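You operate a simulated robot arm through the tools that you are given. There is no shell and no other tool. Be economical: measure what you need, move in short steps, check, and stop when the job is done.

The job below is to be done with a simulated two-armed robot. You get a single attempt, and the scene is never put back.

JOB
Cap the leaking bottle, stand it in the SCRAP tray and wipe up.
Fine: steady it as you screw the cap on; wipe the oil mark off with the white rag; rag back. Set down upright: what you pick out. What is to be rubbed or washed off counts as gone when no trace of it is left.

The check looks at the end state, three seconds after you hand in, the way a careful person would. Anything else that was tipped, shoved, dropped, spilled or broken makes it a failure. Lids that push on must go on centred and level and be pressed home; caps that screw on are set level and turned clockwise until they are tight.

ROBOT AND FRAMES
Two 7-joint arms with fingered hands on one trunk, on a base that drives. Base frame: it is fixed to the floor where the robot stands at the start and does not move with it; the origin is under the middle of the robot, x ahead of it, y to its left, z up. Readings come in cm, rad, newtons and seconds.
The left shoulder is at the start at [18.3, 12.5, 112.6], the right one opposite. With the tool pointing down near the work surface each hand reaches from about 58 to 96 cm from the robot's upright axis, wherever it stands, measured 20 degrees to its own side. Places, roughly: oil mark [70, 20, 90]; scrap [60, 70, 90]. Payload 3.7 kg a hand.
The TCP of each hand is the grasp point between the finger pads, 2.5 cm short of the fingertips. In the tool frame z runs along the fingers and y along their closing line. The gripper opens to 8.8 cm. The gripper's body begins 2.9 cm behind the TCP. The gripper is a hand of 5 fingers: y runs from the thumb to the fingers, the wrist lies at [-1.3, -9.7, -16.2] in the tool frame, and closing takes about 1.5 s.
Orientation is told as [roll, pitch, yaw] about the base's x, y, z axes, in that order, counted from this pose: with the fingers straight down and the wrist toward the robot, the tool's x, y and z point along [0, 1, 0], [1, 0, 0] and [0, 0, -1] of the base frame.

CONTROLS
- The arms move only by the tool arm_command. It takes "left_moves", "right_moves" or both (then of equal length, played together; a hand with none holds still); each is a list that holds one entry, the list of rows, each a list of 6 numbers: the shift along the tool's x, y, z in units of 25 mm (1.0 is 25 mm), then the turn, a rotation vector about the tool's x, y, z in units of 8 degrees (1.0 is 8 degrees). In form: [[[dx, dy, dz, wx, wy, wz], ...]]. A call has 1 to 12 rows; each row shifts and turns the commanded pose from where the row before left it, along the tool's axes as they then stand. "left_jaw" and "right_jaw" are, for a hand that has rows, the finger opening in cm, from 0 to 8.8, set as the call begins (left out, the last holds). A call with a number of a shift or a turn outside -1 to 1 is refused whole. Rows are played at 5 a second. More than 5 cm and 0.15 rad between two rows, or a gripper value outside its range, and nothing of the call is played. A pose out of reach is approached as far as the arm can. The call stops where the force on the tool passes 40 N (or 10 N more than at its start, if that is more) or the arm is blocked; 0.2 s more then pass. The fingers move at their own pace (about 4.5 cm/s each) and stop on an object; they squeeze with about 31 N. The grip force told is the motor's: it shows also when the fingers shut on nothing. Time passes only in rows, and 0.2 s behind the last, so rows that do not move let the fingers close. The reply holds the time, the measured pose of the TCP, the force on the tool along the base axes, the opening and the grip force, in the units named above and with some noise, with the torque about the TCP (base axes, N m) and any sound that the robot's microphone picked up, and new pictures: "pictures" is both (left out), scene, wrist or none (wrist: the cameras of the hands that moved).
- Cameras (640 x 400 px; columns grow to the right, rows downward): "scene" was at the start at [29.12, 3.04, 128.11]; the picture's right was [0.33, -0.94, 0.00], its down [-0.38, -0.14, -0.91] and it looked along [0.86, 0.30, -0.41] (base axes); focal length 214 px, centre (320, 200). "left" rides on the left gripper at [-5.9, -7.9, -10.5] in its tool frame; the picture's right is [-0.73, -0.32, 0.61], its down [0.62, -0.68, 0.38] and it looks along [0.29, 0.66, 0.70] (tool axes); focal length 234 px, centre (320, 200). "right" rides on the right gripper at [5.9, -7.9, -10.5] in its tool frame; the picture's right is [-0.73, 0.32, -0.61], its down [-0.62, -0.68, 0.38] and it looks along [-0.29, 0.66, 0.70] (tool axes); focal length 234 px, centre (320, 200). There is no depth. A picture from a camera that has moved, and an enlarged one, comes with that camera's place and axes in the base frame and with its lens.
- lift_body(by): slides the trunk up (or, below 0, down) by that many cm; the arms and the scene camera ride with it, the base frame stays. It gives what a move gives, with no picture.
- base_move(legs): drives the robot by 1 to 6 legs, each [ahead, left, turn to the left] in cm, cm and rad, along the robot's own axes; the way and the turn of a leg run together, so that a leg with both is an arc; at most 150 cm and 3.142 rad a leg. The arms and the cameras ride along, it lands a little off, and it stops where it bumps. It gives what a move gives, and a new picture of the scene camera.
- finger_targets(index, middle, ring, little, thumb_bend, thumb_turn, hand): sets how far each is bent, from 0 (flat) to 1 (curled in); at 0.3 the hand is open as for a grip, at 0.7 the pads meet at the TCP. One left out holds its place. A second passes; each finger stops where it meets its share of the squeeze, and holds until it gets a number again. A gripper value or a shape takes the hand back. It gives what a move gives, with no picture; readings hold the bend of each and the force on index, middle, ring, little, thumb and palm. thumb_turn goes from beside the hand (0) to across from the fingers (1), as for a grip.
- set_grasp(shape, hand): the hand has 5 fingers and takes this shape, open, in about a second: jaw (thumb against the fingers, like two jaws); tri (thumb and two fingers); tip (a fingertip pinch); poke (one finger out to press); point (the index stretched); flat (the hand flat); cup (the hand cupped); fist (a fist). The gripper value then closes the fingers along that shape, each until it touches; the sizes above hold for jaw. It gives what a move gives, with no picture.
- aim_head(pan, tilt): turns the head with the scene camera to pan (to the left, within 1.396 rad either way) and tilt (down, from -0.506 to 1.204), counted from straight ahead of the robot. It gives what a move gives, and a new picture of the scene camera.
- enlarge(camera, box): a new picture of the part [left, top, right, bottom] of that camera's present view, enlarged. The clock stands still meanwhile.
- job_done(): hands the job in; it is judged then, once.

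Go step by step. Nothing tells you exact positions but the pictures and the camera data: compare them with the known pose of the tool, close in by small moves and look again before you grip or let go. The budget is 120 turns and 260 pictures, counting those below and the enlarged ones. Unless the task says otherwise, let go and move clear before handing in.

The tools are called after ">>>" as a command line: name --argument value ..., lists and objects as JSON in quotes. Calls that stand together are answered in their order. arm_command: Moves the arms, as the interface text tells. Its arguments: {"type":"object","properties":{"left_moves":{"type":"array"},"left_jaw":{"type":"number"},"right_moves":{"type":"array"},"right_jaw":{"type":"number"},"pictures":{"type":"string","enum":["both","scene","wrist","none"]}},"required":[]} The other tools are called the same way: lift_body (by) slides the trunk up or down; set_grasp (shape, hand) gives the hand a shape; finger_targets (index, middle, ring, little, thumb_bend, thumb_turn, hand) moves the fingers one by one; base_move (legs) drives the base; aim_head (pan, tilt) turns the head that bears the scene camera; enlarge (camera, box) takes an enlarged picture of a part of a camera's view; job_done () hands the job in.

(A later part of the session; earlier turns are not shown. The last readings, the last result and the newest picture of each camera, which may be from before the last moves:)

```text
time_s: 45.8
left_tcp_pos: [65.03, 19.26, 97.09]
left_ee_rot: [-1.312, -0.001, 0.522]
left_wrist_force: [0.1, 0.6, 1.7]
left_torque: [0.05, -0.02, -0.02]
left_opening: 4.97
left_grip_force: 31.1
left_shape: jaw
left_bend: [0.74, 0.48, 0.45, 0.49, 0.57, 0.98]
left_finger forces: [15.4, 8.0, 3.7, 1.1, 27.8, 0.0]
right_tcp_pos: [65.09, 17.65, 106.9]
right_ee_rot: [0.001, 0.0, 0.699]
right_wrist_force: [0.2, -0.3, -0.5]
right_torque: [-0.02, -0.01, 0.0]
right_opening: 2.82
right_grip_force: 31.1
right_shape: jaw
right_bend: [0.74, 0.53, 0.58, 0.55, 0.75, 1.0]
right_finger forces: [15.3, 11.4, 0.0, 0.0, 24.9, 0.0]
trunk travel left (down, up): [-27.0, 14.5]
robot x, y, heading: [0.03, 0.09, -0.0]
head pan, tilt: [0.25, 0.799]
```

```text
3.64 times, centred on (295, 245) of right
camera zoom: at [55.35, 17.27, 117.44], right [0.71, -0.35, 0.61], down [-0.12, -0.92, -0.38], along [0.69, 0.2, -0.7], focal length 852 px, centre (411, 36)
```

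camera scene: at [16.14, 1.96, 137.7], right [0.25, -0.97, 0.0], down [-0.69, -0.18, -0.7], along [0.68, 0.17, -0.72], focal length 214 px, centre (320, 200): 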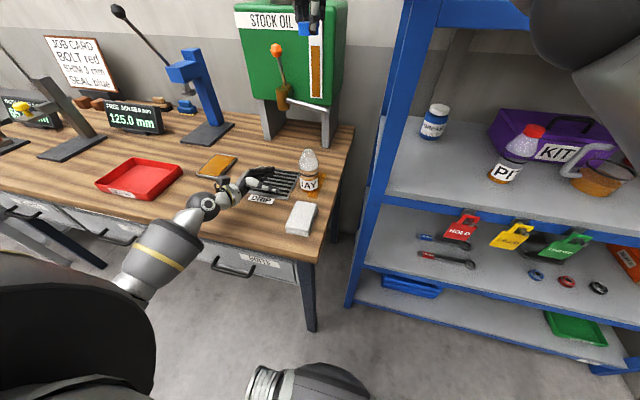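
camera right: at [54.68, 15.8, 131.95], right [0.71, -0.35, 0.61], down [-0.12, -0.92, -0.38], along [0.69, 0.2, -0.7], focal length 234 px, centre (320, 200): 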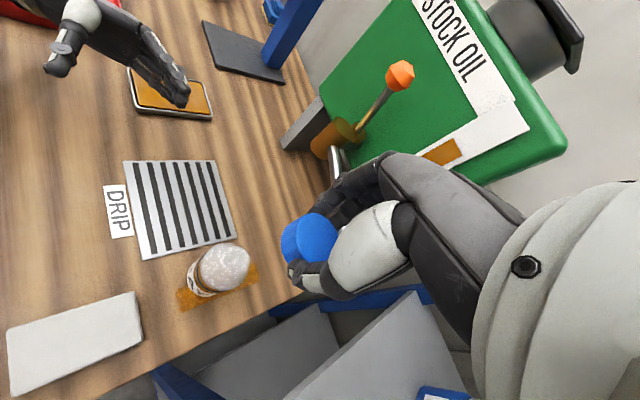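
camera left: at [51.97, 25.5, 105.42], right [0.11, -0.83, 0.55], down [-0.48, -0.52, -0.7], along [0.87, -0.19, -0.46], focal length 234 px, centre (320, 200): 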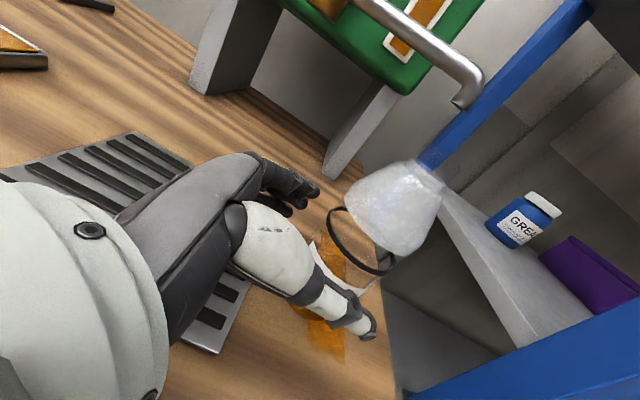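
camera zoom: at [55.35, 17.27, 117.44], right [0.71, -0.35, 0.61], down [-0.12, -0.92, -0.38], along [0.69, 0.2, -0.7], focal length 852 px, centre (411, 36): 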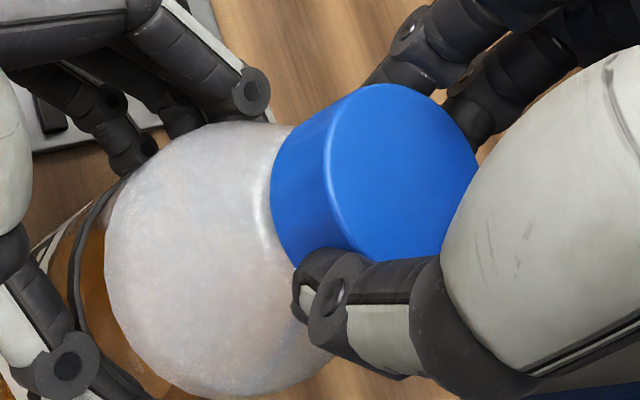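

The offsets from the three views cancel, so I take it as centred. I'll press down gently to feel contact.

>>> arm_command --right_moves '[[[0, 0, 0.08, 0, 0, 0], [0, 0, 0.08, 0, 0, 0], [0, 0, 0, 0, 0, 0]]]' --pictures "none"

>>> enlarge --camera "left" --box '[320, 60, 480, 220]'

```text
time_s: 46.5
left_tcp_pos: [64.95, 19.18, 97.11]
left_ee_rot: [-1.311, 0.0, 0.523]
left_wrist_force: [-0.4, 0.5, 0.3]
left_torque: [0.12, -0.08, -0.02]
left_opening: 4.96
left_grip_force: 30.6
left_shape: jaw
left_bend: [0.74, 0.48, 0.45, 0.49, 0.57, 0.98]
left_finger forces: [15.3, 8.3, 4.1, 1.5, 29.1, 0.0]
right_tcp_pos: [65.08, 17.69, 106.54]
right_ee_rot: [0.001, -0.002, 0.699]
right_wrist_force: [1.0, 0.7, 4.2]
right_torque: [-0.03, -0.02, 0.0]
right_opening: 2.84
right_grip_force: 31.1
right_shape: jaw
right_bend: [0.74, 0.53, 0.58, 0.55, 0.75, 1.0]
right_finger forces: [16.0, 11.7, 0.1, 0.0, 25.7, 0.0]
trunk travel left (down, up): [-27.0, 14.5]
robot x, y, heading: [0.29, 0.19, 0.003]
head pan, tilt: [0.25, 0.799]
```

```text
2.50 times, centred on (400, 140) of left
camera zoom: at [53.81, 22.72, 105.43], right [0.11, -0.83, 0.55], down [-0.48, -0.52, -0.7], along [0.87, -0.19, -0.46], focal length 585 px, centre (120, 350)
```

zoom: 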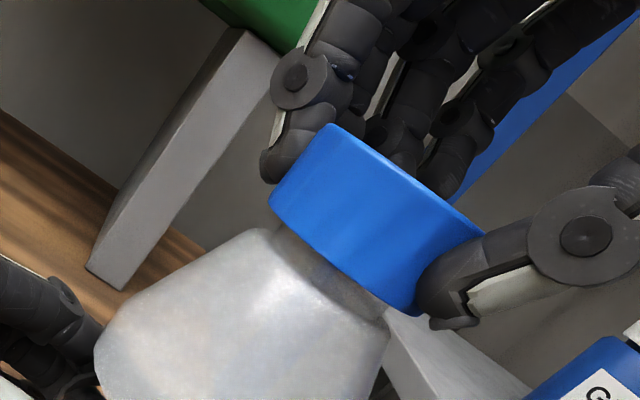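

Contact is about 4 N. I'm starting to turn clockwise with a slight down-feed, keeping the rotation centred on the cap axis.

>>> arm_command --right_moves '[[[0.028, 0, 0.02, 0, 0, 1], [0.028, 0, 0.02, 0, 0, 1], [0.028, 0, 0.02, 0, 0, 1], [0.028, 0, 0.02, 0, 0, 1], [0.028, 0, 0.02, 0, 0, 1]]]' --pictures "none"

>>> enlarge --camera "left" --box '[320, 60, 480, 220]'

```text
time_s: 47.8
left_tcp_pos: [65.04, 19.12, 97.13]
left_ee_rot: [-1.313, -0.001, 0.523]
left_wrist_force: [1.5, 0.6, -4.3]
left_torque: [0.13, -0.06, -0.02]
left_opening: 4.95
left_grip_force: 31.1
left_shape: jaw
left_bend: [0.74, 0.48, 0.44, 0.49, 0.57, 0.99]
left_finger forces: [15.4, 9.0, 4.5, 2.0, 29.3, 0.0]
right_tcp_pos: [64.96, 18.06, 106.51]
right_ee_rot: [0.001, -0.003, 0.0]
right_wrist_force: [-1.4, -1.3, 16.0]
right_torque: [-0.04, -0.15, 0.02]
right_opening: 2.88
right_grip_force: 31.4
right_shape: jaw
right_bend: [0.74, 0.52, 0.58, 0.55, 0.75, 1.0]
right_finger forces: [15.2, 13.0, 0.1, 0.0, 28.3, 0.0]
trunk travel left (down, up): [-27.0, 14.5]
robot x, y, heading: [0.15, 0.04, 0.001]
head pan, tilt: [0.25, 0.799]
```

```text
2.50 times, centred on (400, 140) of left
camera zoom: at [53.75, 22.7, 105.47], right [0.11, -0.83, 0.55], down [-0.48, -0.52, -0.7], along [0.87, -0.19, -0.46], focal length 585 px, centre (120, 350)
```

zoom: 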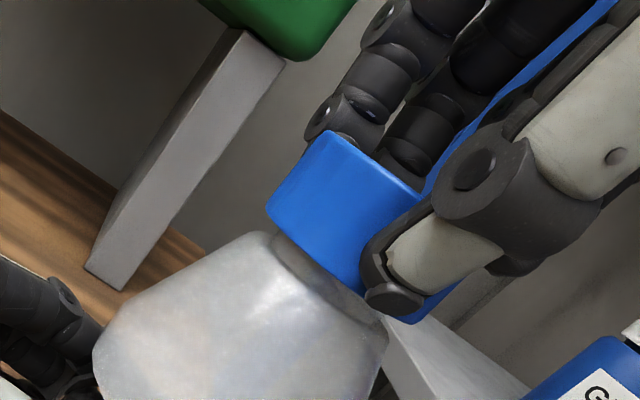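

Down force has built to 16 N with little torque, so the thread may not have caught yet. I'll keep turning without extra down-feed.

>>> arm_command --right_moves '[[[0.028, 0, 0, 0, 0, 1], [0.028, 0, 0, 0, 0, 1], [0.028, 0, 0, 0, 0, 1], [0.028, 0, 0, 0, 0, 1], [0.028, 0, 0, 0, 0, 1]]]' --pictures "none"

>>> enlarge --camera "left" --box '[320, 60, 480, 220]'

>>> enlarge --camera "scene" --box '[285, 120, 340, 190]'

```text
time_s: 49.0
left_tcp_pos: [64.92, 18.65, 97.55]
left_ee_rot: [-1.32, -0.005, 0.518]
left_wrist_force: [10.3, -25.7, 4.9]
left_torque: [0.21, -0.27, -0.07]
left_opening: 4.9
left_grip_force: 31.6
left_shape: jaw
left_bend: [0.74, 0.49, 0.45, 0.48, 0.57, 0.98]
left_finger forces: [14.5, 7.6, 3.8, 5.6, 30.5, 0.0]
right_tcp_pos: [65.99, 13.66, 106.2]
right_ee_rot: [0.008, 0.004, -0.695]
right_wrist_force: [-6.9, 17.2, 21.7]
right_torque: [1.25, 0.43, 0.17]
right_opening: 3.0
right_grip_force: 31.4
right_shape: jaw
right_bend: [0.74, 0.58, 0.58, 0.55, 0.81, 0.91]
right_finger forces: [16.6, 6.3, 0.0, 0.0, 43.5, 0.0]
right hand out of reach, approached as far as the arm can: row 4, 5
trunk travel left (down, up): [-27.0, 14.5]
robot x, y, heading: [0.03, -0.03, -0.004]
head pan, tilt: [0.25, 0.799]
```

```text
2.50 times, centred on (400, 140) of left
camera zoom: at [53.69, 22.25, 105.85], right [0.1, -0.83, 0.55], down [-0.48, -0.52, -0.7], along [0.87, -0.2, -0.45], focal length 585 px, centre (120, 350)
```

zoom: 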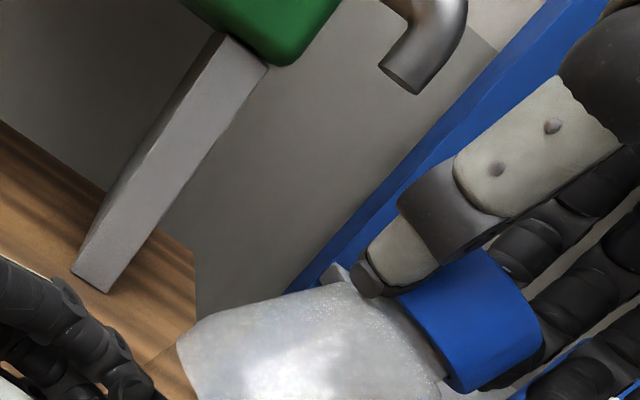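

```text
5.71 times, centred on (312, 155) of scene
camera zoom: at [15.9, 1.64, 137.78], right [0.25, -0.97, 0.0], down [-0.69, -0.18, -0.7], along [0.68, 0.17, -0.72], focal length 1226 px, centre (363, 457)
```

zoom: 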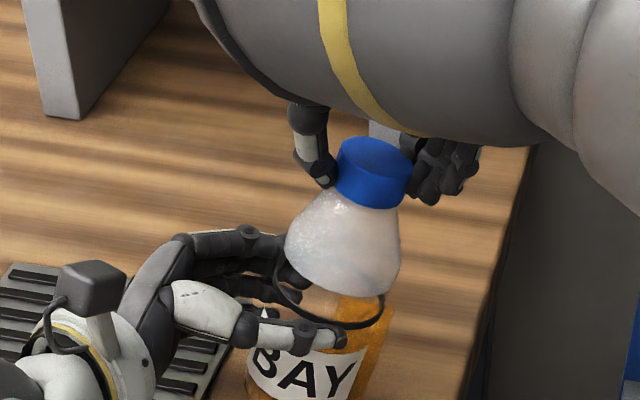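

The right arm ran out of wrist range and dragged the cap sideways, tilting the bottle in the left grip. I'll back it off right away, returning the cap to the axis at a reachable yaw.

>>> arm_command --right_moves '[[[0.375, -0.486, -0.04, 0, 0, -1], [0.44, -0.43, -0.04, 0, 0, -1], [0.495, -0.364, -0.04, 0, 0, -1], [0, 0, 0, 0, 0, 0]]]' --pictures "none"

>>> enlarge --camera "left" --box '[320, 60, 480, 220]'

>>> enlarge --camera "scene" --box '[285, 120, 345, 200]'

```text
time_s: 50.0
left_tcp_pos: [64.91, 19.48, 97.07]
left_ee_rot: [-1.31, -0.003, 0.529]
left_wrist_force: [-3.2, 16.2, -0.9]
left_torque: [-0.04, -0.04, 0.25]
left_opening: 4.9
left_grip_force: 30.6
left_shape: jaw
left_bend: [0.74, 0.48, 0.47, 0.5, 0.58, 0.97]
left_finger forces: [19.1, 9.4, 4.5, 0.0, 27.9, 0.1]
right_tcp_pos: [65.2, 17.99, 106.28]
right_ee_rot: [-0.002, -0.003, -0.281]
right_wrist_force: [3.2, -11.5, 19.1]
right_torque: [-0.35, -0.37, -0.1]
right_opening: 3.07
right_grip_force: 31.1
right_shape: jaw
right_bend: [0.74, 0.5, 0.58, 0.55, 0.78, 0.98]
right_finger forces: [18.8, 17.2, 0.0, 0.0, 26.8, 0.0]
trunk travel left (down, up): [-27.0, 14.5]
robot x, y, heading: [-0.24, 0.33, -0.003]
head pan, tilt: [0.25, 0.799]
```

```text
2.50 times, centred on (400, 140) of left
camera zoom: at [53.7, 22.94, 105.42], right [0.11, -0.83, 0.55], down [-0.48, -0.52, -0.7], along [0.87, -0.19, -0.46], focal length 585 px, centre (120, 350)
```

zoom: 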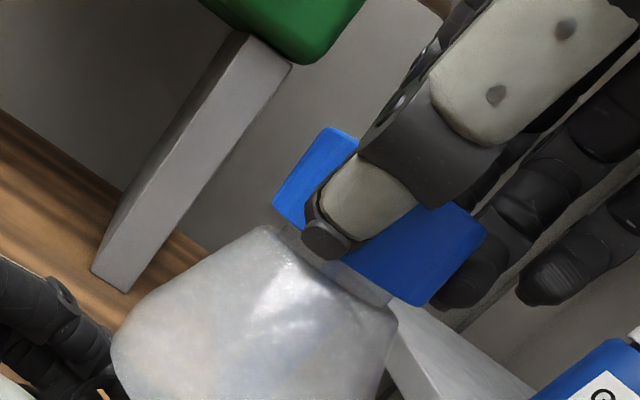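

```text
5.00 times, centred on (315, 160) of scene
camera zoom: at [15.92, 1.99, 137.73], right [0.25, -0.97, 0.0], down [-0.69, -0.18, -0.7], along [0.68, 0.17, -0.72], focal length 1072 px, centre (345, 400)
```

zoom: 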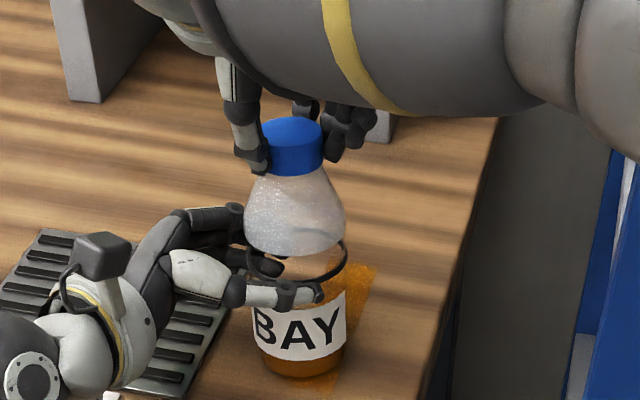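

The bottle is upright again with the cap sitting on it. I'll ease the side force, then open the right hand and check how the cap sits.

>>> arm_command --right_moves '[[[-0.11, 0.03, -0.06, 0, 0, 0], [0, 0, 0, 0, 0, 0]]]' --pictures "none"

>>> arm_command --right_moves '[[[0, 0, 0, 0, 0, 0], [0, 0, 0, 0, 0, 0], [0, 0, 0, 0, 0, 0], [0, 0, 0, 0, 0, 0], [0, 0, 0, 0, 0, 0]]]' --right_jaw 6.6 --pictures "none"

>>> enlarge --camera "left" --box '[320, 60, 480, 220]'

>>> enlarge --camera "scene" --box '[285, 120, 345, 200]'

>>> enlarge --camera "right" --box '[210, 150, 370, 310]'

```text
time_s: 50.5
left_tcp_pos: [64.93, 19.2, 97.1]
left_ee_rot: [-1.314, -0.001, 0.523]
left_wrist_force: [-3.8, 10.1, -1.5]
left_torque: [-0.03, -0.03, 0.11]
left_opening: 4.89
left_grip_force: 30.4
left_shape: jaw
left_bend: [0.74, 0.48, 0.47, 0.5, 0.58, 0.97]
left_finger forces: [18.2, 8.8, 4.2, 0.0, 28.9, 0.1]
right_tcp_pos: [65.13, 17.82, 106.34]
right_ee_rot: [0.001, 0.002, -0.279]
right_wrist_force: [3.4, -7.8, 12.7]
right_torque: [-0.31, -0.37, -0.05]
right_opening: 3.04
right_grip_force: 31.0
right_shape: jaw
right_bend: [0.74, 0.49, 0.58, 0.55, 0.78, 0.99]
right_finger forces: [17.4, 16.4, 0.1, 0.1, 26.3, 0.1]
trunk travel left (down, up): [-27.0, 14.5]
robot x, y, heading: [-0.18, -0.15, 0.002]
head pan, tilt: [0.25, 0.799]
```

```text
time_s: 51.8
left_tcp_pos: [65.03, 19.15, 97.17]
left_ee_rot: [-1.314, -0.001, 0.525]
left_wrist_force: [0.0, -1.1, 0.8]
left_torque: [-0.07, -0.07, 0.01]
left_opening: 4.91
left_grip_force: 30.7
left_shape: jaw
left_bend: [0.74, 0.48, 0.47, 0.5, 0.58, 0.97]
left_finger forces: [16.9, 7.9, 4.1, 0.1, 29.6, 0.1]
right_tcp_pos: [65.26, 18.05, 106.37]
right_ee_rot: [-0.001, -0.001, -0.279]
right_wrist_force: [0.0, 0.4, -0.2]
right_torque: [-0.02, -0.01, 0.02]
right_opening: 6.56
right_grip_force: 0.1
right_shape: jaw
right_bend: [0.27, 0.36, 0.33, 0.34, 0.54, 0.99]
right_finger forces: [0.1, 0.0, 0.0, 0.0, 0.0, 0.2]
trunk travel left (down, up): [-27.0, 14.5]
robot x, y, heading: [0.01, -0.07, 0.003]
head pan, tilt: [0.25, 0.799]
```

```text
2.50 times, centred on (400, 140) of left
camera zoom: at [53.83, 22.72, 105.44], right [0.11, -0.83, 0.55], down [-0.48, -0.52, -0.7], along [0.87, -0.19, -0.46], focal length 585 px, centre (120, 350)
```

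zoom: 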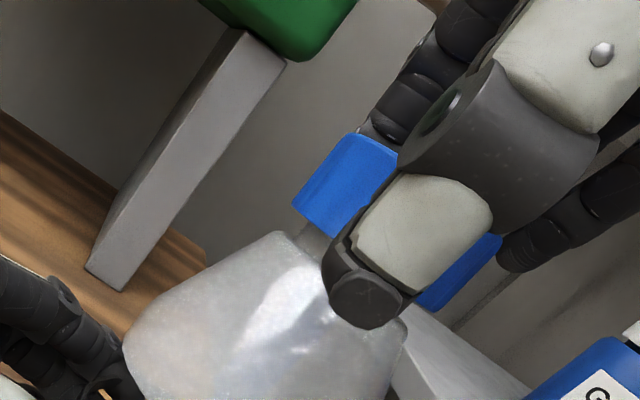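

```text
5.00 times, centred on (315, 160) of scene
camera zoom: at [16.11, 1.94, 137.71], right [0.25, -0.97, 0.0], down [-0.69, -0.18, -0.7], along [0.68, 0.17, -0.72], focal length 1072 px, centre (345, 400)
```

zoom: 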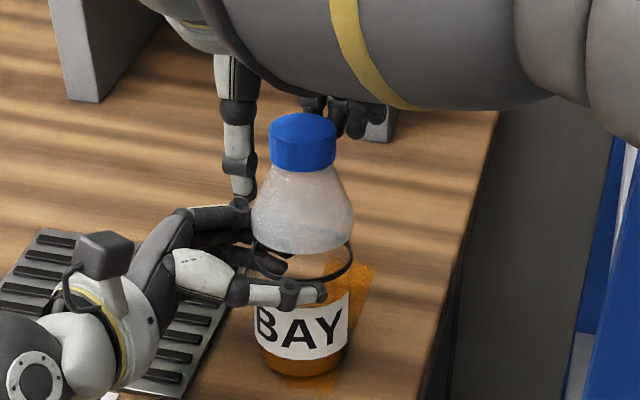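

```text
2.50 times, centred on (290, 230) of right
camera zoom: at [59.36, 25.87, 116.92], right [0.11, -0.79, 0.61], down [-0.83, -0.41, -0.38], along [0.55, -0.46, -0.7], focal length 585 px, centre (395, 125)
```

zoom: 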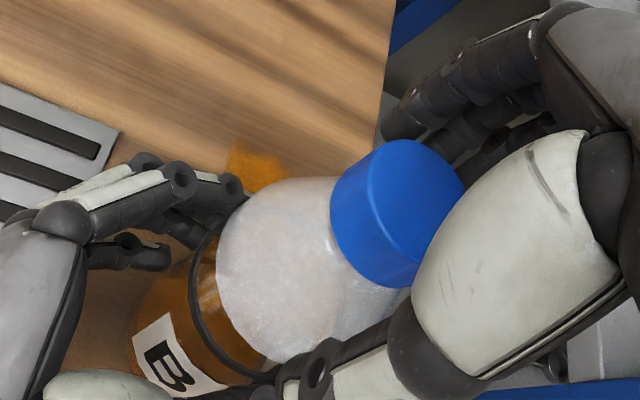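

The cap sits level and centred on the mouth; its axis is now about (65.7, 17.1). I'll lift the open right hand, rotate it back and recentre for the next stroke.

>>> arm_command --right_moves '[[[0, 0, -0.7, 0, 0, 0], [-0.16, 0.03, -0.7, 0, 0, 0], [-0.16, 0.03, 0, 0, 0, 0], [-0.028, 0, 0, 0, 0, -1], [-0.028, 0, 0, 0, 0, -1], [-0.028, 0, 0, 0, 0, -1], [-0.028, 0, 0, 0, 0, -1], [-0.028, 0, 0, 0, 0, -1], [-0.028, 0, 0, 0, 0, -1], [-0.028, 0, 0, 0, 0, -1], [-0.028, 0, 0, 0, 0, -1], [-0.028, 0, 0, 0, 0, -1]]]' --pictures "none"

>>> enlarge --camera "left" --box '[320, 60, 480, 220]'

>>> enlarge --camera "scene" --box '[285, 120, 345, 200]'

>>> enlarge --camera "right" --box '[210, 150, 370, 310]'

```text
time_s: 54.4
left_tcp_pos: [64.96, 19.2, 97.14]
left_ee_rot: [-1.312, 0.0, 0.522]
left_wrist_force: [0.4, -0.6, 1.6]
left_torque: [-0.05, -0.06, -0.06]
left_opening: 4.9
left_grip_force: 31.0
left_shape: jaw
left_bend: [0.74, 0.48, 0.47, 0.5, 0.58, 0.96]
left_finger forces: [17.0, 8.0, 4.4, 0.0, 29.3, 0.0]
right_tcp_pos: [65.3, 16.47, 109.94]
right_ee_rot: [0.001, -0.003, 0.91]
right_wrist_force: [0.6, 0.0, -0.4]
right_torque: [0.02, 0.02, 0.0]
right_opening: 6.58
right_grip_force: 0.2
right_shape: jaw
right_bend: [0.27, 0.36, 0.33, 0.34, 0.54, 0.99]
right_finger forces: [0.0, 0.0, 0.0, 0.0, 0.0, 0.0]
right hand out of reach, approached as far as the arm can: row 12
trunk travel left (down, up): [-27.0, 14.5]
robot x, y, heading: [0.0, 0.15, 0.0]
head pan, tilt: [0.25, 0.799]
```

```text
2.50 times, centred on (400, 140) of left
camera zoom: at [53.82, 22.73, 105.44], right [0.11, -0.83, 0.55], down [-0.48, -0.52, -0.7], along [0.87, -0.19, -0.46], focal length 585 px, centre (120, 350)
```

zoom: 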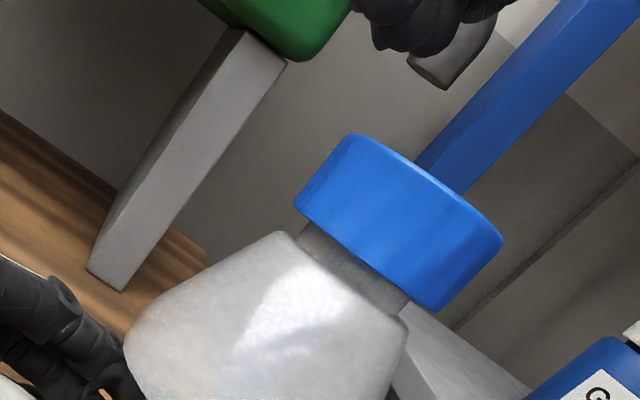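

```text
5.00 times, centred on (315, 160) of scene
camera zoom: at [16.09, 1.95, 137.71], right [0.25, -0.97, 0.0], down [-0.69, -0.18, -0.7], along [0.68, 0.17, -0.72], focal length 1072 px, centre (345, 400)
```

zoom: 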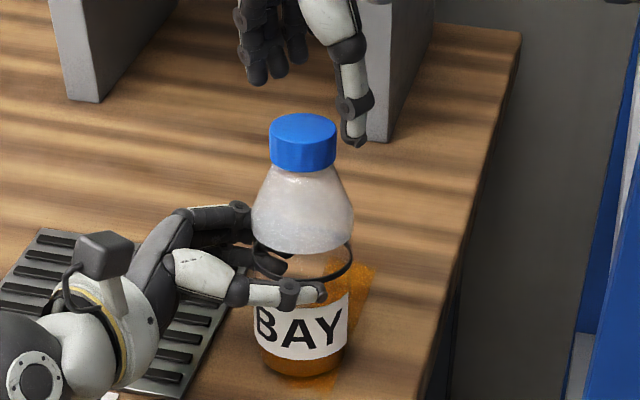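

```text
2.50 times, centred on (290, 230) of right
camera zoom: at [55.87, 14.05, 120.47], right [0.77, -0.19, 0.61], down [0.07, -0.92, -0.38], along [0.63, 0.34, -0.7], focal length 585 px, centre (395, 125)
```

zoom: 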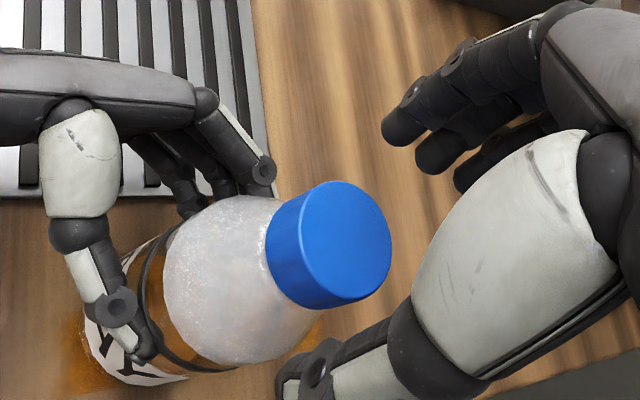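

The cap axis reads (65.8, 17.05), top z 105.9, and it looks level. I'm descending around it and gripping.

>>> arm_command --right_moves '[[[-0.02, 0.1, 0.4, 0, 0, 0], [0, 0, 0.5, 0, 0, 0], [0, 0, 0.48, 0, 0, 0], [0, 0, 0, 0, 0, 0]]]' --pictures "none"

>>> arm_command --right_moves '[[[0, 0, 0, 0, 0, 0], [0, 0, 0, 0, 0, 0], [0, 0, 0, 0, 0, 0], [0, 0, 0, 0, 0, 0], [0, 0, 0, 0, 0, 0], [0, 0, 0, 0, 0, 0], [0, 0, 0, 0, 0, 0]]]' --right_jaw 1.5 --pictures "none"

>>> enlarge --camera "left" --box '[320, 60, 480, 220]'

>>> enlarge --camera "right" --box '[210, 150, 370, 310]'

```text
time_s: 55.4
left_tcp_pos: [65.1, 19.22, 97.08]
left_ee_rot: [-1.314, 0.0, 0.525]
left_wrist_force: [0.0, -0.7, 0.9]
left_torque: [-0.07, -0.07, -0.04]
left_opening: 4.92
left_grip_force: 30.8
left_shape: jaw
left_bend: [0.74, 0.48, 0.47, 0.5, 0.58, 0.96]
left_finger forces: [16.9, 7.9, 4.4, 0.0, 29.4, 0.0]
right_tcp_pos: [65.55, 16.82, 106.25]
right_ee_rot: [0.002, 0.0, 0.908]
right_wrist_force: [0.7, 0.5, 0.0]
right_torque: [-0.02, -0.02, -0.01]
right_opening: 6.57
right_grip_force: 0.1
right_shape: jaw
right_bend: [0.27, 0.36, 0.33, 0.34, 0.54, 0.99]
right_finger forces: [0.0, 0.1, 0.0, 0.0, 0.0, 0.0]
trunk travel left (down, up): [-27.0, 14.5]
robot x, y, heading: [0.24, 0.19, -0.001]
head pan, tilt: [0.25, 0.799]
```

```text
time_s: 57.0
left_tcp_pos: [65.02, 19.1, 97.2]
left_ee_rot: [-1.312, 0.0, 0.523]
left_wrist_force: [-1.1, -2.7, 3.6]
left_torque: [-0.02, -0.13, -0.08]
left_opening: 4.94
left_grip_force: 31.2
left_shape: jaw
left_bend: [0.74, 0.48, 0.46, 0.5, 0.58, 0.97]
left_finger forces: [16.3, 8.2, 4.1, 0.0, 31.0, 0.0]
right_tcp_pos: [65.58, 16.78, 106.27]
right_ee_rot: [0.0, 0.001, 0.907]
right_wrist_force: [0.8, 2.1, -0.1]
right_torque: [0.03, -0.06, 0.06]
right_opening: 2.77
right_grip_force: 30.9
right_shape: jaw
right_bend: [0.74, 0.5, 0.58, 0.53, 0.76, 1.0]
right_finger forces: [14.4, 10.1, 1.9, 0.1, 26.4, 0.0]
trunk travel left (down, up): [-27.0, 14.5]
robot x, y, heading: [-0.01, -0.13, 0.001]
head pan, tilt: [0.25, 0.799]
```

```text
2.50 times, centred on (400, 140) of left
camera zoom: at [53.82, 22.71, 105.45], right [0.11, -0.83, 0.55], down [-0.48, -0.52, -0.7], along [0.87, -0.19, -0.46], focal length 585 px, centre (120, 350)
```

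zoom: 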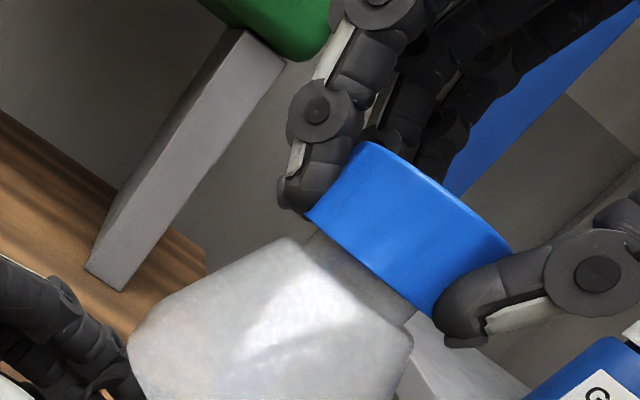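

```text
2.50 times, centred on (290, 230) of right
camera zoom: at [56.1, 14.31, 116.97], right [0.77, -0.19, 0.61], down [0.07, -0.92, -0.38], along [0.63, 0.34, -0.7], focal length 585 px, centre (395, 125)
```

zoom: 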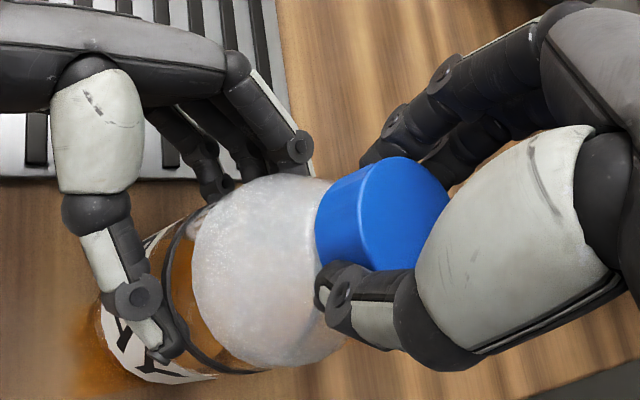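

The grip on the cap is good. I'm turning clockwise 56° with a small preload.

>>> arm_command --right_moves '[[[0, 0, 0.08, 0, 0, 0], [0.024, 0, 0.01, 0, 0, 1], [0.024, 0, 0.01, 0, 0, 1], [0.024, 0, 0.01, 0, 0, 1], [0.024, 0, 0.01, 0, 0, 1]]]' --pictures "none"

>>> arm_command --right_moves '[[[0.024, 0, 0.01, 0, 0, 1], [0.024, 0, 0.01, 0, 0, 1], [0.024, 0, 0.01, 0, 0, 1]]]' --pictures "none"

>>> enlarge --camera "left" --box '[320, 60, 480, 220]'

```text
time_s: 58.1
left_tcp_pos: [64.87, 19.08, 97.12]
left_ee_rot: [-1.314, -0.001, 0.524]
left_wrist_force: [-2.4, -4.7, 1.0]
left_torque: [-0.01, -0.2, -0.15]
left_opening: 4.91
left_grip_force: 31.0
left_shape: jaw
left_bend: [0.74, 0.48, 0.46, 0.5, 0.58, 0.98]
left_finger forces: [15.3, 8.1, 4.5, 0.0, 32.5, 0.0]
right_tcp_pos: [65.22, 17.02, 106.21]
right_ee_rot: [0.002, -0.002, 0.347]
right_wrist_force: [0.9, 4.2, 5.0]
right_torque: [0.03, 0.05, 0.08]
right_opening: 2.84
right_grip_force: 31.4
right_shape: jaw
right_bend: [0.74, 0.5, 0.58, 0.53, 0.76, 1.0]
right_finger forces: [15.8, 10.3, 1.8, 0.0, 28.0, 0.0]
trunk travel left (down, up): [-27.0, 14.5]
robot x, y, heading: [0.09, 0.06, -0.001]
head pan, tilt: [0.25, 0.799]
```

```text
time_s: 59.0
left_tcp_pos: [64.91, 19.1, 97.18]
left_ee_rot: [-1.314, 0.0, 0.524]
left_wrist_force: [-2.3, -6.0, 1.2]
left_torque: [0.02, -0.19, -0.16]
left_opening: 4.92
left_grip_force: 30.9
left_shape: jaw
left_bend: [0.74, 0.48, 0.46, 0.5, 0.57, 0.98]
left_finger forces: [15.2, 8.1, 4.4, 0.0, 32.8, 0.0]
right_tcp_pos: [65.23, 17.1, 106.16]
right_ee_rot: [0.001, -0.001, -0.072]
right_wrist_force: [0.9, 4.4, 5.6]
right_torque: [0.06, 0.0, 0.08]
right_opening: 2.85
right_grip_force: 30.5
right_shape: jaw
right_bend: [0.74, 0.5, 0.58, 0.53, 0.76, 1.0]
right_finger forces: [16.2, 9.8, 1.4, 0.0, 28.7, 0.0]
trunk travel left (down, up): [-27.0, 14.5]
robot x, y, heading: [-0.33, 0.16, 0.004]
head pan, tilt: [0.25, 0.799]
```

```text
2.50 times, centred on (400, 140) of left
camera zoom: at [53.76, 22.73, 105.48], right [0.11, -0.83, 0.55], down [-0.48, -0.52, -0.7], along [0.87, -0.19, -0.46], focal length 585 px, centre (120, 350)
```

zoom: 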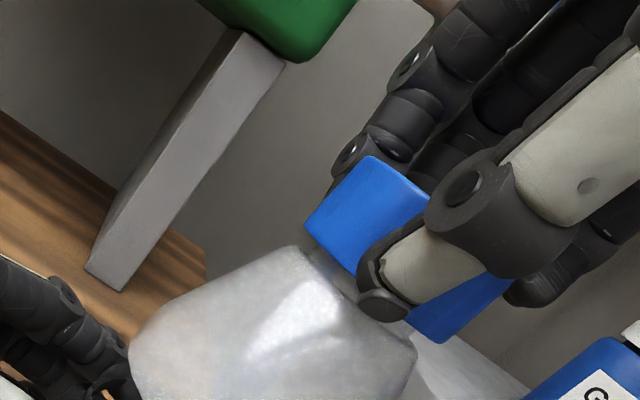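

The thread is taking: the cap is dropping and torque is low. I'll release, rotate back and repeat the stroke.

>>> arm_command --right_moves '[[[0, 0, 0, 0, 0, 0], [0, 0, 0, 0, 0, 0], [0, 0, 0, 0, 0, 0], [0, 0, 0, 0, 0, 0], [-0.024, 0, 0, 0, 0, -1], [-0.024, 0, 0, 0, 0, -1], [-0.024, 0, 0, 0, 0, -1], [-0.024, 0, 0, 0, 0, -1], [-0.024, 0, 0, 0, 0, -1], [-0.024, 0, 0, 0, 0, -1], [-0.024, 0, 0, 0, 0, -0.95]]]' --right_jaw 6.6 --pictures "none"

>>> enlarge --camera "left" --box '[320, 60, 480, 220]'

>>> enlarge --camera "right" --box '[210, 150, 370, 310]'

```text
time_s: 61.4
left_tcp_pos: [65.03, 19.22, 97.04]
left_ee_rot: [-1.313, -0.001, 0.524]
left_wrist_force: [0.3, 0.6, 1.6]
left_torque: [-0.04, -0.07, 0.03]
left_opening: 4.89
left_grip_force: 31.1
left_shape: jaw
left_bend: [0.74, 0.48, 0.46, 0.5, 0.58, 0.97]
left_finger forces: [17.5, 7.9, 3.9, 0.1, 29.0, 0.1]
right_tcp_pos: [65.59, 16.74, 106.1]
right_ee_rot: [-0.001, -0.004, 0.901]
right_wrist_force: [0.3, 0.5, 0.3]
right_torque: [-0.05, 0.02, 0.02]
right_opening: 6.55
right_grip_force: 0.0
right_shape: jaw
right_bend: [0.27, 0.36, 0.33, 0.34, 0.54, 0.99]
right_finger forces: [0.1, 0.0, 0.0, 0.1, 0.1, 0.0]
trunk travel left (down, up): [-27.0, 14.5]
robot x, y, heading: [0.12, -0.36, 0.001]
head pan, tilt: [0.25, 0.799]
```

```text
2.50 times, centred on (400, 140) of left
camera zoom: at [53.84, 22.73, 105.44], right [0.11, -0.83, 0.55], down [-0.48, -0.52, -0.7], along [0.87, -0.19, -0.46], focal length 585 px, centre (120, 350)
```

zoom: 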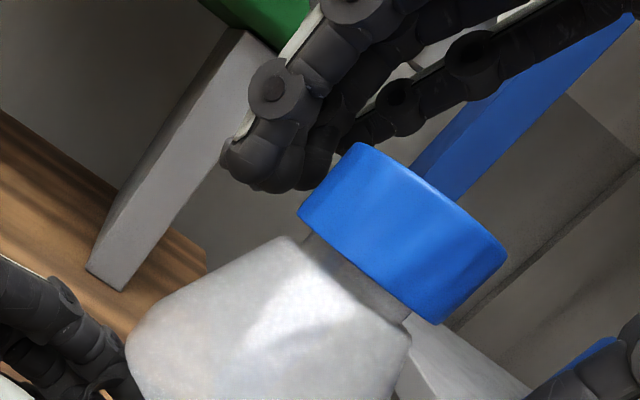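

```text
2.50 times, centred on (290, 230) of right
camera zoom: at [56.07, 14.28, 116.62], right [0.77, -0.2, 0.61], down [0.07, -0.92, -0.38], along [0.64, 0.34, -0.7], focal length 585 px, centre (395, 125)
```

zoom: 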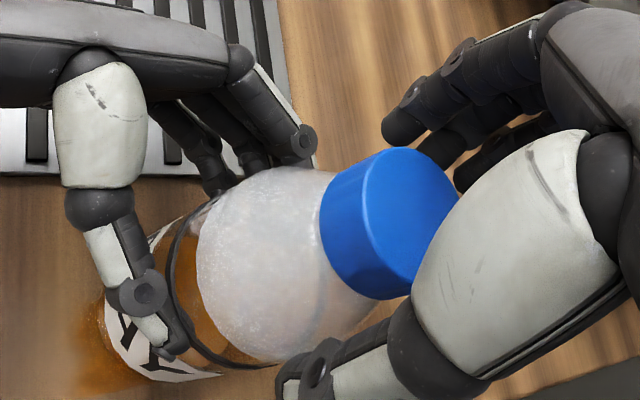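

Working well. Next stroke: close, preload and turn.

>>> arm_command --right_moves '[[[0, 0, 0, 0, 0, 0], [0, 0, 0, 0, 0, 0], [0, 0, 0, 0, 0, 0], [0, 0, 0, 0, 0, 0], [0, 0, 0, 0, 0, 0], [0, 0, 0, 0, 0, 0], [0, 0, 0.05, 0, 0, 0]]]' --right_jaw 1.5 --pictures "none"

>>> arm_command --right_moves '[[[0.024, 0, 0.01, 0, 0, 1], [0.024, 0, 0.01, 0, 0, 1], [0.024, 0, 0.01, 0, 0, 1], [0.024, 0, 0.01, 0, 0, 1], [0.024, 0, 0.01, 0, 0, 1], [0.024, 0, 0.01, 0, 0, 1], [0.024, 0, 0.01, 0, 0, 1]]]' --pictures "none"

>>> arm_command --right_moves '[[[0, 0, 0, 0, 0, 0], [0, 0, 0, 0, 0, 0], [0, 0, 0, 0, 0, 0], [0, 0, 0, 0, 0, 0], [-0.024, 0, 0, 0, 0, -1], [-0.024, 0, 0, 0, 0, -1], [-0.024, 0, 0, 0, 0, -1], [-0.024, 0, 0, 0, 0, -1], [-0.024, 0, 0, 0, 0, -1], [-0.024, 0, 0, 0, 0, -1], [-0.024, 0, 0, 0, 0, -0.95]]]' --right_jaw 6.6 --pictures "none"

>>> enlarge --camera "left" --box '[320, 60, 480, 220]'

```text
time_s: 63.0
left_tcp_pos: [65.07, 19.18, 97.19]
left_ee_rot: [-1.311, 0.0, 0.524]
left_wrist_force: [-0.2, -3.0, 2.2]
left_torque: [-0.06, -0.08, 0.0]
left_opening: 4.91
left_grip_force: 30.7
left_shape: jaw
left_bend: [0.74, 0.48, 0.46, 0.5, 0.58, 0.97]
left_finger forces: [16.9, 8.1, 3.9, 0.0, 30.1, 0.0]
right_tcp_pos: [65.48, 16.74, 105.96]
right_ee_rot: [0.002, -0.003, 0.901]
right_wrist_force: [-0.2, 2.7, 2.6]
right_torque: [0.08, -0.03, 0.02]
right_opening: 2.75
right_grip_force: 31.3
right_shape: jaw
right_bend: [0.74, 0.5, 0.57, 0.54, 0.76, 1.0]
right_finger forces: [16.0, 11.4, 0.0, 0.1, 25.4, 0.0]
trunk travel left (down, up): [-27.0, 14.5]
robot x, y, heading: [0.07, 0.14, 0.002]
head pan, tilt: [0.25, 0.799]
```

```text
time_s: 64.5
left_tcp_pos: [64.89, 19.17, 97.26]
left_ee_rot: [-1.315, -0.001, 0.524]
left_wrist_force: [-2.2, -6.7, 3.4]
left_torque: [-0.02, -0.18, -0.2]
left_opening: 4.95
left_grip_force: 31.0
left_shape: jaw
left_bend: [0.74, 0.48, 0.46, 0.5, 0.57, 0.98]
left_finger forces: [14.9, 7.9, 4.4, 0.0, 32.7, 0.0]
right_tcp_pos: [65.2, 17.05, 105.9]
right_ee_rot: [0.001, -0.001, -0.08]
right_wrist_force: [1.8, 4.3, 5.0]
right_torque: [0.07, 0.01, 0.05]
right_opening: 2.83
right_grip_force: 31.0
right_shape: jaw
right_bend: [0.74, 0.49, 0.57, 0.54, 0.76, 1.0]
right_finger forces: [16.6, 11.6, 0.3, 0.0, 26.9, 0.1]
trunk travel left (down, up): [-27.0, 14.5]
robot x, y, heading: [0.04, -0.14, 0.006]
head pan, tilt: [0.25, 0.799]
```

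```text
time_s: 67.0
left_tcp_pos: [65.08, 19.15, 97.09]
left_ee_rot: [-1.312, 0.0, 0.522]
left_wrist_force: [1.3, 0.4, 1.5]
left_torque: [-0.07, -0.07, 0.01]
left_opening: 4.92
left_grip_force: 30.9
left_shape: jaw
left_bend: [0.74, 0.48, 0.46, 0.5, 0.58, 0.97]
left_finger forces: [17.5, 7.9, 3.9, 0.0, 29.1, 0.1]
right_tcp_pos: [65.47, 16.62, 105.81]
right_ee_rot: [0.001, 0.001, 0.895]
right_wrist_force: [-1.2, 0.0, 0.8]
right_torque: [0.01, -0.01, 0.01]
right_opening: 6.56
right_grip_force: 0.1
right_shape: jaw
right_bend: [0.27, 0.36, 0.33, 0.34, 0.54, 0.99]
right_finger forces: [0.0, 0.0, 0.0, 0.1, 0.1, 0.0]
trunk travel left (down, up): [-27.0, 14.5]
robot x, y, heading: [-0.09, 0.02, 0.003]
head pan, tilt: [0.25, 0.799]
```

```text
2.50 times, centred on (400, 140) of left
camera zoom: at [53.84, 22.73, 105.43], right [0.11, -0.83, 0.55], down [-0.48, -0.52, -0.7], along [0.87, -0.19, -0.46], focal length 585 px, centre (120, 350)
```

zoom: 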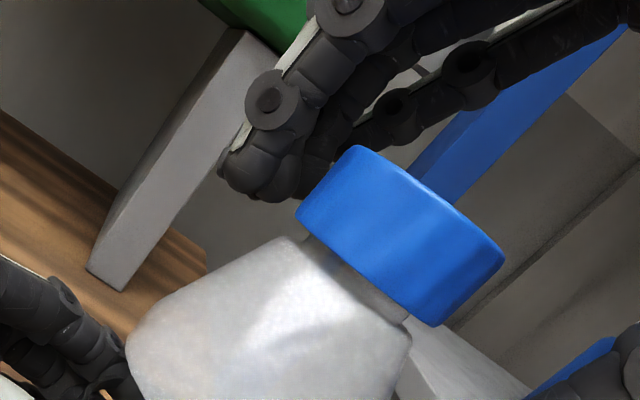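

The cap drops about 0.5 mm per stroke with low torque. I'll do two more strokes.

>>> arm_command --right_moves '[[[0, 0, -0.04, 0, 0, 0], [0, 0, 0, 0, 0, 0], [0, 0, 0, 0, 0, 0], [0, 0, 0, 0, 0, 0], [0, 0, 0, 0, 0, 0], [0, 0, 0, 0, 0, 0], [0, 0, 0.03, 0, 0, 0]]]' --right_jaw 1.5 --pictures "none"

>>> arm_command --right_moves '[[[0.024, 0, 0.008, 0, 0, 1], [0.024, 0, 0.008, 0, 0, 1], [0.024, 0, 0.008, 0, 0, 1], [0.024, 0, 0.008, 0, 0, 1], [0.024, 0, 0.008, 0, 0, 1], [0.024, 0, 0.008, 0, 0, 1], [0.024, 0, 0.008, 0, 0, 1]]]' --pictures "none"

>>> arm_command --right_moves '[[[0, 0, 0, 0, 0, 0], [0, 0, 0, 0, 0, 0], [0, 0, 0, 0, 0, 0], [0, 0, 0, 0, 0, 0], [-0.024, 0, -0.008, 0, 0, -1], [-0.024, 0, -0.008, 0, 0, -1], [-0.024, 0, -0.008, 0, 0, -1], [-0.024, 0, -0.008, 0, 0, -1], [-0.024, 0, 0, 0, 0, -1], [-0.024, 0, 0, 0, 0, -1], [-0.024, 0, 0, 0, 0, -0.95]]]' --right_jaw 6.6 --pictures "none"

>>> arm_command --right_moves '[[[0, 0, 0, 0, 0, 0], [0, 0, 0, 0, 0, 0], [0, 0, 0, 0, 0, 0], [0, 0, 0, 0, 0, 0], [0, 0, 0, 0, 0, 0], [0, 0, 0, 0, 0, 0], [0, 0, 0.03, 0, 0, 0]]]' --right_jaw 1.5 --pictures "none"

>>> arm_command --right_moves '[[[0.024, 0, 0.008, 0, 0, 1], [0.024, 0, 0.008, 0, 0, 1], [0.024, 0, 0.008, 0, 0, 1], [0.024, 0, 0.008, 0, 0, 1], [0.024, 0, 0.008, 0, 0, 1], [0.024, 0, 0.008, 0, 0, 1], [0.024, 0, 0.008, 0, 0, 1]]]' --pictures "none"

>>> arm_command --right_moves '[[[0, 0, 0, 0, 0, 0], [0, 0, 0, 0, 0, 0], [0, 0, 0, 0, 0, 0], [0, 0, 0, 0, 0, 0], [-0.024, 0, -0.008, 0, 0, -1], [-0.024, 0, -0.008, 0, 0, -1], [-0.024, 0, -0.008, 0, 0, -1], [-0.024, 0, -0.008, 0, 0, -1], [-0.024, 0, 0, 0, 0, -1], [-0.024, 0, 0, 0, 0, -1], [-0.024, 0, 0, 0, 0, -0.95]]]' --right_jaw 6.6 --pictures "none"

>>> enlarge --camera "left" --box '[320, 60, 480, 220]'

```text
time_s: 68.5
left_tcp_pos: [65.05, 19.09, 97.19]
left_ee_rot: [-1.312, 0.0, 0.523]
left_wrist_force: [0.5, -3.3, 2.5]
left_torque: [-0.05, -0.14, 0.0]
left_opening: 4.91
left_grip_force: 31.3
left_shape: jaw
left_bend: [0.74, 0.48, 0.46, 0.5, 0.58, 0.97]
left_finger forces: [16.8, 8.1, 3.9, 0.0, 30.4, 0.0]
right_tcp_pos: [65.36, 16.61, 105.94]
right_ee_rot: [0.0, -0.003, 0.894]
right_wrist_force: [-0.2, 2.8, 2.0]
right_torque: [0.13, 0.0, 0.0]
right_opening: 2.79
right_grip_force: 31.2
right_shape: jaw
right_bend: [0.74, 0.5, 0.56, 0.53, 0.76, 1.0]
right_finger forces: [16.7, 11.0, 0.2, 0.0, 24.2, 0.0]
trunk travel left (down, up): [-27.0, 14.5]
robot x, y, heading: [-0.06, -0.19, -0.0]
head pan, tilt: [0.25, 0.799]
```

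```text
time_s: 70.2
left_tcp_pos: [64.84, 19.02, 97.37]
left_ee_rot: [-1.317, 0.0, 0.522]
left_wrist_force: [-3.0, -15.9, 9.1]
left_torque: [-0.13, -0.24, -0.67]
left_opening: 4.83
left_grip_force: 31.3
left_shape: jaw
left_bend: [0.74, 0.49, 0.46, 0.5, 0.57, 0.98]
left_finger forces: [13.5, 6.9, 3.9, 0.0, 33.9, 0.1]
right_tcp_pos: [65.21, 17.02, 105.83]
right_ee_rot: [0.006, -0.003, -0.085]
right_wrist_force: [8.1, 12.9, 6.9]
right_torque: [0.56, -0.71, 0.7]
right_opening: 2.48
right_grip_force: 31.2
right_shape: jaw
right_bend: [0.75, 0.48, 0.47, 0.53, 0.74, 1.0]
right_finger forces: [24.6, 17.0, 3.8, 0.0, 26.4, 0.1]
trunk travel left (down, up): [-27.0, 14.5]
robot x, y, heading: [-0.51, 0.07, -0.004]
head pan, tilt: [0.25, 0.799]
```

```text
time_s: 72.5
left_tcp_pos: [65.04, 19.18, 97.14]
left_ee_rot: [-1.312, 0.0, 0.524]
left_wrist_force: [-0.2, -0.1, 1.3]
left_torque: [-0.04, -0.02, 0.01]
left_opening: 4.86
left_grip_force: 30.9
left_shape: jaw
left_bend: [0.74, 0.49, 0.47, 0.5, 0.57, 0.97]
left_finger forces: [16.9, 7.9, 3.6, 0.1, 28.7, 0.1]
right_tcp_pos: [65.4, 16.67, 105.74]
right_ee_rot: [0.001, 0.001, 0.888]
right_wrist_force: [-0.2, 0.2, -0.6]
right_torque: [0.0, -0.01, 0.03]
right_opening: 6.56
right_grip_force: 0.1
right_shape: jaw
right_bend: [0.27, 0.36, 0.33, 0.34, 0.54, 0.99]
right_finger forces: [0.1, 0.0, 0.0, 0.0, 0.0, 0.0]
trunk travel left (down, up): [-27.0, 14.5]
robot x, y, heading: [-0.23, 0.23, -0.0]
head pan, tilt: [0.25, 0.799]
```

```text
time_s: 74.2
left_tcp_pos: [65.11, 19.13, 97.16]
left_ee_rot: [-1.312, 0.0, 0.524]
left_wrist_force: [-0.2, -2.2, 1.8]
left_torque: [-0.01, -0.05, -0.03]
left_opening: 4.89
left_grip_force: 30.9
left_shape: jaw
left_bend: [0.74, 0.49, 0.47, 0.5, 0.57, 0.97]
left_finger forces: [16.4, 8.4, 4.0, 0.0, 30.3, 0.1]
right_tcp_pos: [65.37, 16.69, 105.9]
right_ee_rot: [0.0, -0.002, 0.886]
right_wrist_force: [0.6, 2.1, 2.6]
right_torque: [0.08, -0.03, 0.04]
right_opening: 2.83
right_grip_force: 31.0
right_shape: jaw
right_bend: [0.74, 0.49, 0.56, 0.53, 0.76, 1.0]
right_finger forces: [16.7, 10.7, 0.3, 0.0, 24.0, 0.0]
trunk travel left (down, up): [-27.0, 14.5]
robot x, y, heading: [-0.23, 0.13, 0.004]
head pan, tilt: [0.25, 0.799]
```

```text
time_s: 75.8
left_tcp_pos: [64.89, 19.01, 97.09]
left_ee_rot: [-1.316, -0.001, 0.522]
left_wrist_force: [-5.1, -14.2, 8.5]
left_torque: [-0.12, -0.21, -0.76]
left_opening: 4.8
left_grip_force: 31.2
left_shape: jaw
left_bend: [0.74, 0.5, 0.46, 0.5, 0.56, 0.98]
left_finger forces: [13.1, 6.4, 3.7, 0.0, 34.2, 0.0]
right_tcp_pos: [65.04, 17.15, 105.62]
right_ee_rot: [0.005, -0.002, -0.09]
right_wrist_force: [6.6, 12.0, 3.7]
right_torque: [0.65, -0.55, 0.71]
right_opening: 2.47
right_grip_force: 30.8
right_shape: jaw
right_bend: [0.75, 0.48, 0.46, 0.53, 0.75, 1.0]
right_finger forces: [25.6, 13.8, 3.8, 0.0, 25.5, 0.1]
trunk travel left (down, up): [-27.0, 14.5]
robot x, y, heading: [0.06, 0.09, -0.002]
head pan, tilt: [0.25, 0.799]
```

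```text
time_s: 78.2
left_tcp_pos: [65.03, 19.07, 97.0]
left_ee_rot: [-1.313, 0.001, 0.525]
left_wrist_force: [0.6, -0.9, 0.7]
left_torque: [0.0, -0.06, 0.02]
left_opening: 4.85
left_grip_force: 31.1
left_shape: jaw
left_bend: [0.74, 0.49, 0.47, 0.5, 0.57, 0.96]
left_finger forces: [16.8, 7.9, 3.7, 0.2, 28.6, 0.0]
right_tcp_pos: [65.31, 16.58, 105.6]
right_ee_rot: [0.0, 0.0, 0.881]
right_wrist_force: [-0.6, 0.0, 0.7]
right_torque: [0.0, 0.01, 0.0]
right_opening: 6.55
right_grip_force: 0.0
right_shape: jaw
right_bend: [0.27, 0.36, 0.33, 0.34, 0.54, 0.99]
right_finger forces: [0.0, 0.0, 0.0, 0.1, 0.0, 0.1]
trunk travel left (down, up): [-27.0, 14.5]
robot x, y, heading: [0.0, 0.17, -0.003]
head pan, tilt: [0.25, 0.799]
```

```text
2.50 times, centred on (400, 140) of left
camera zoom: at [53.84, 22.72, 105.42], right [0.11, -0.83, 0.55], down [-0.48, -0.52, -0.7], along [0.87, -0.19, -0.46], focal length 585 px, centre (120, 350)
```

zoom: 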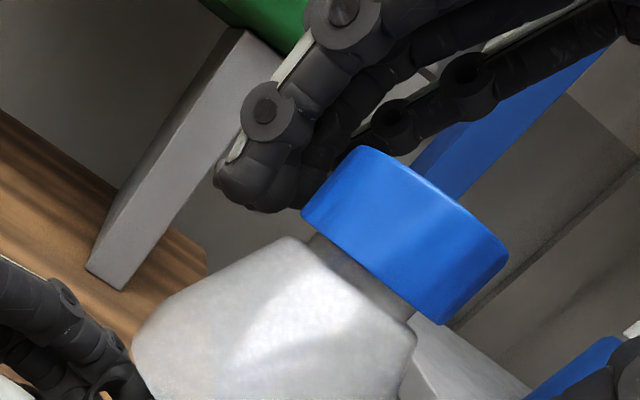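

Torque has now risen to about 0.7 N·m, so the cap seems tight. I'll check whether it is seated level and whether the bottle turned in the left grip.

>>> enlarge --camera "scene" --box '[285, 120, 345, 200]'

>>> enlarge --camera "right" --box '[190, 150, 370, 310]'

```text
5.00 times, centred on (315, 160) of scene
camera zoom: at [16.12, 1.94, 137.71], right [0.25, -0.97, 0.0], down [-0.69, -0.18, -0.7], along [0.68, 0.17, -0.72], focal length 1072 px, centre (345, 400)
```

zoom: 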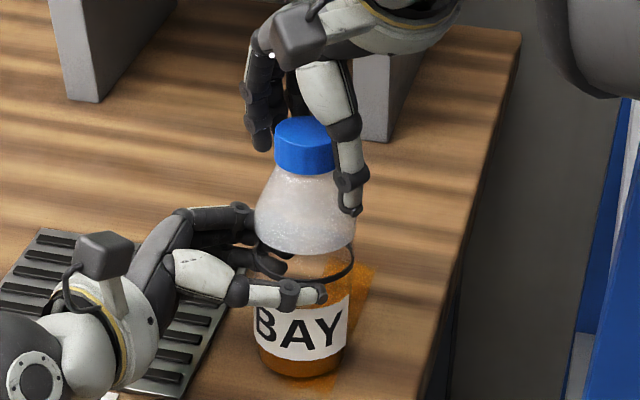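

```text
2.50 times, centred on (280, 230) of right
camera zoom: at [55.82, 14.37, 116.18], right [0.77, -0.21, 0.61], down [0.05, -0.92, -0.38], along [0.64, 0.32, -0.7], focal length 585 px, centre (420, 125)
```

zoom: 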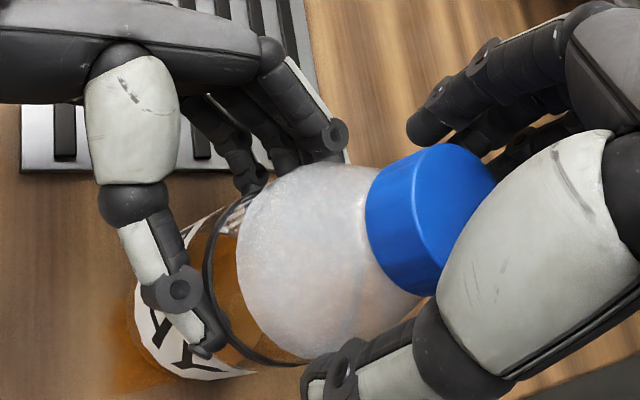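

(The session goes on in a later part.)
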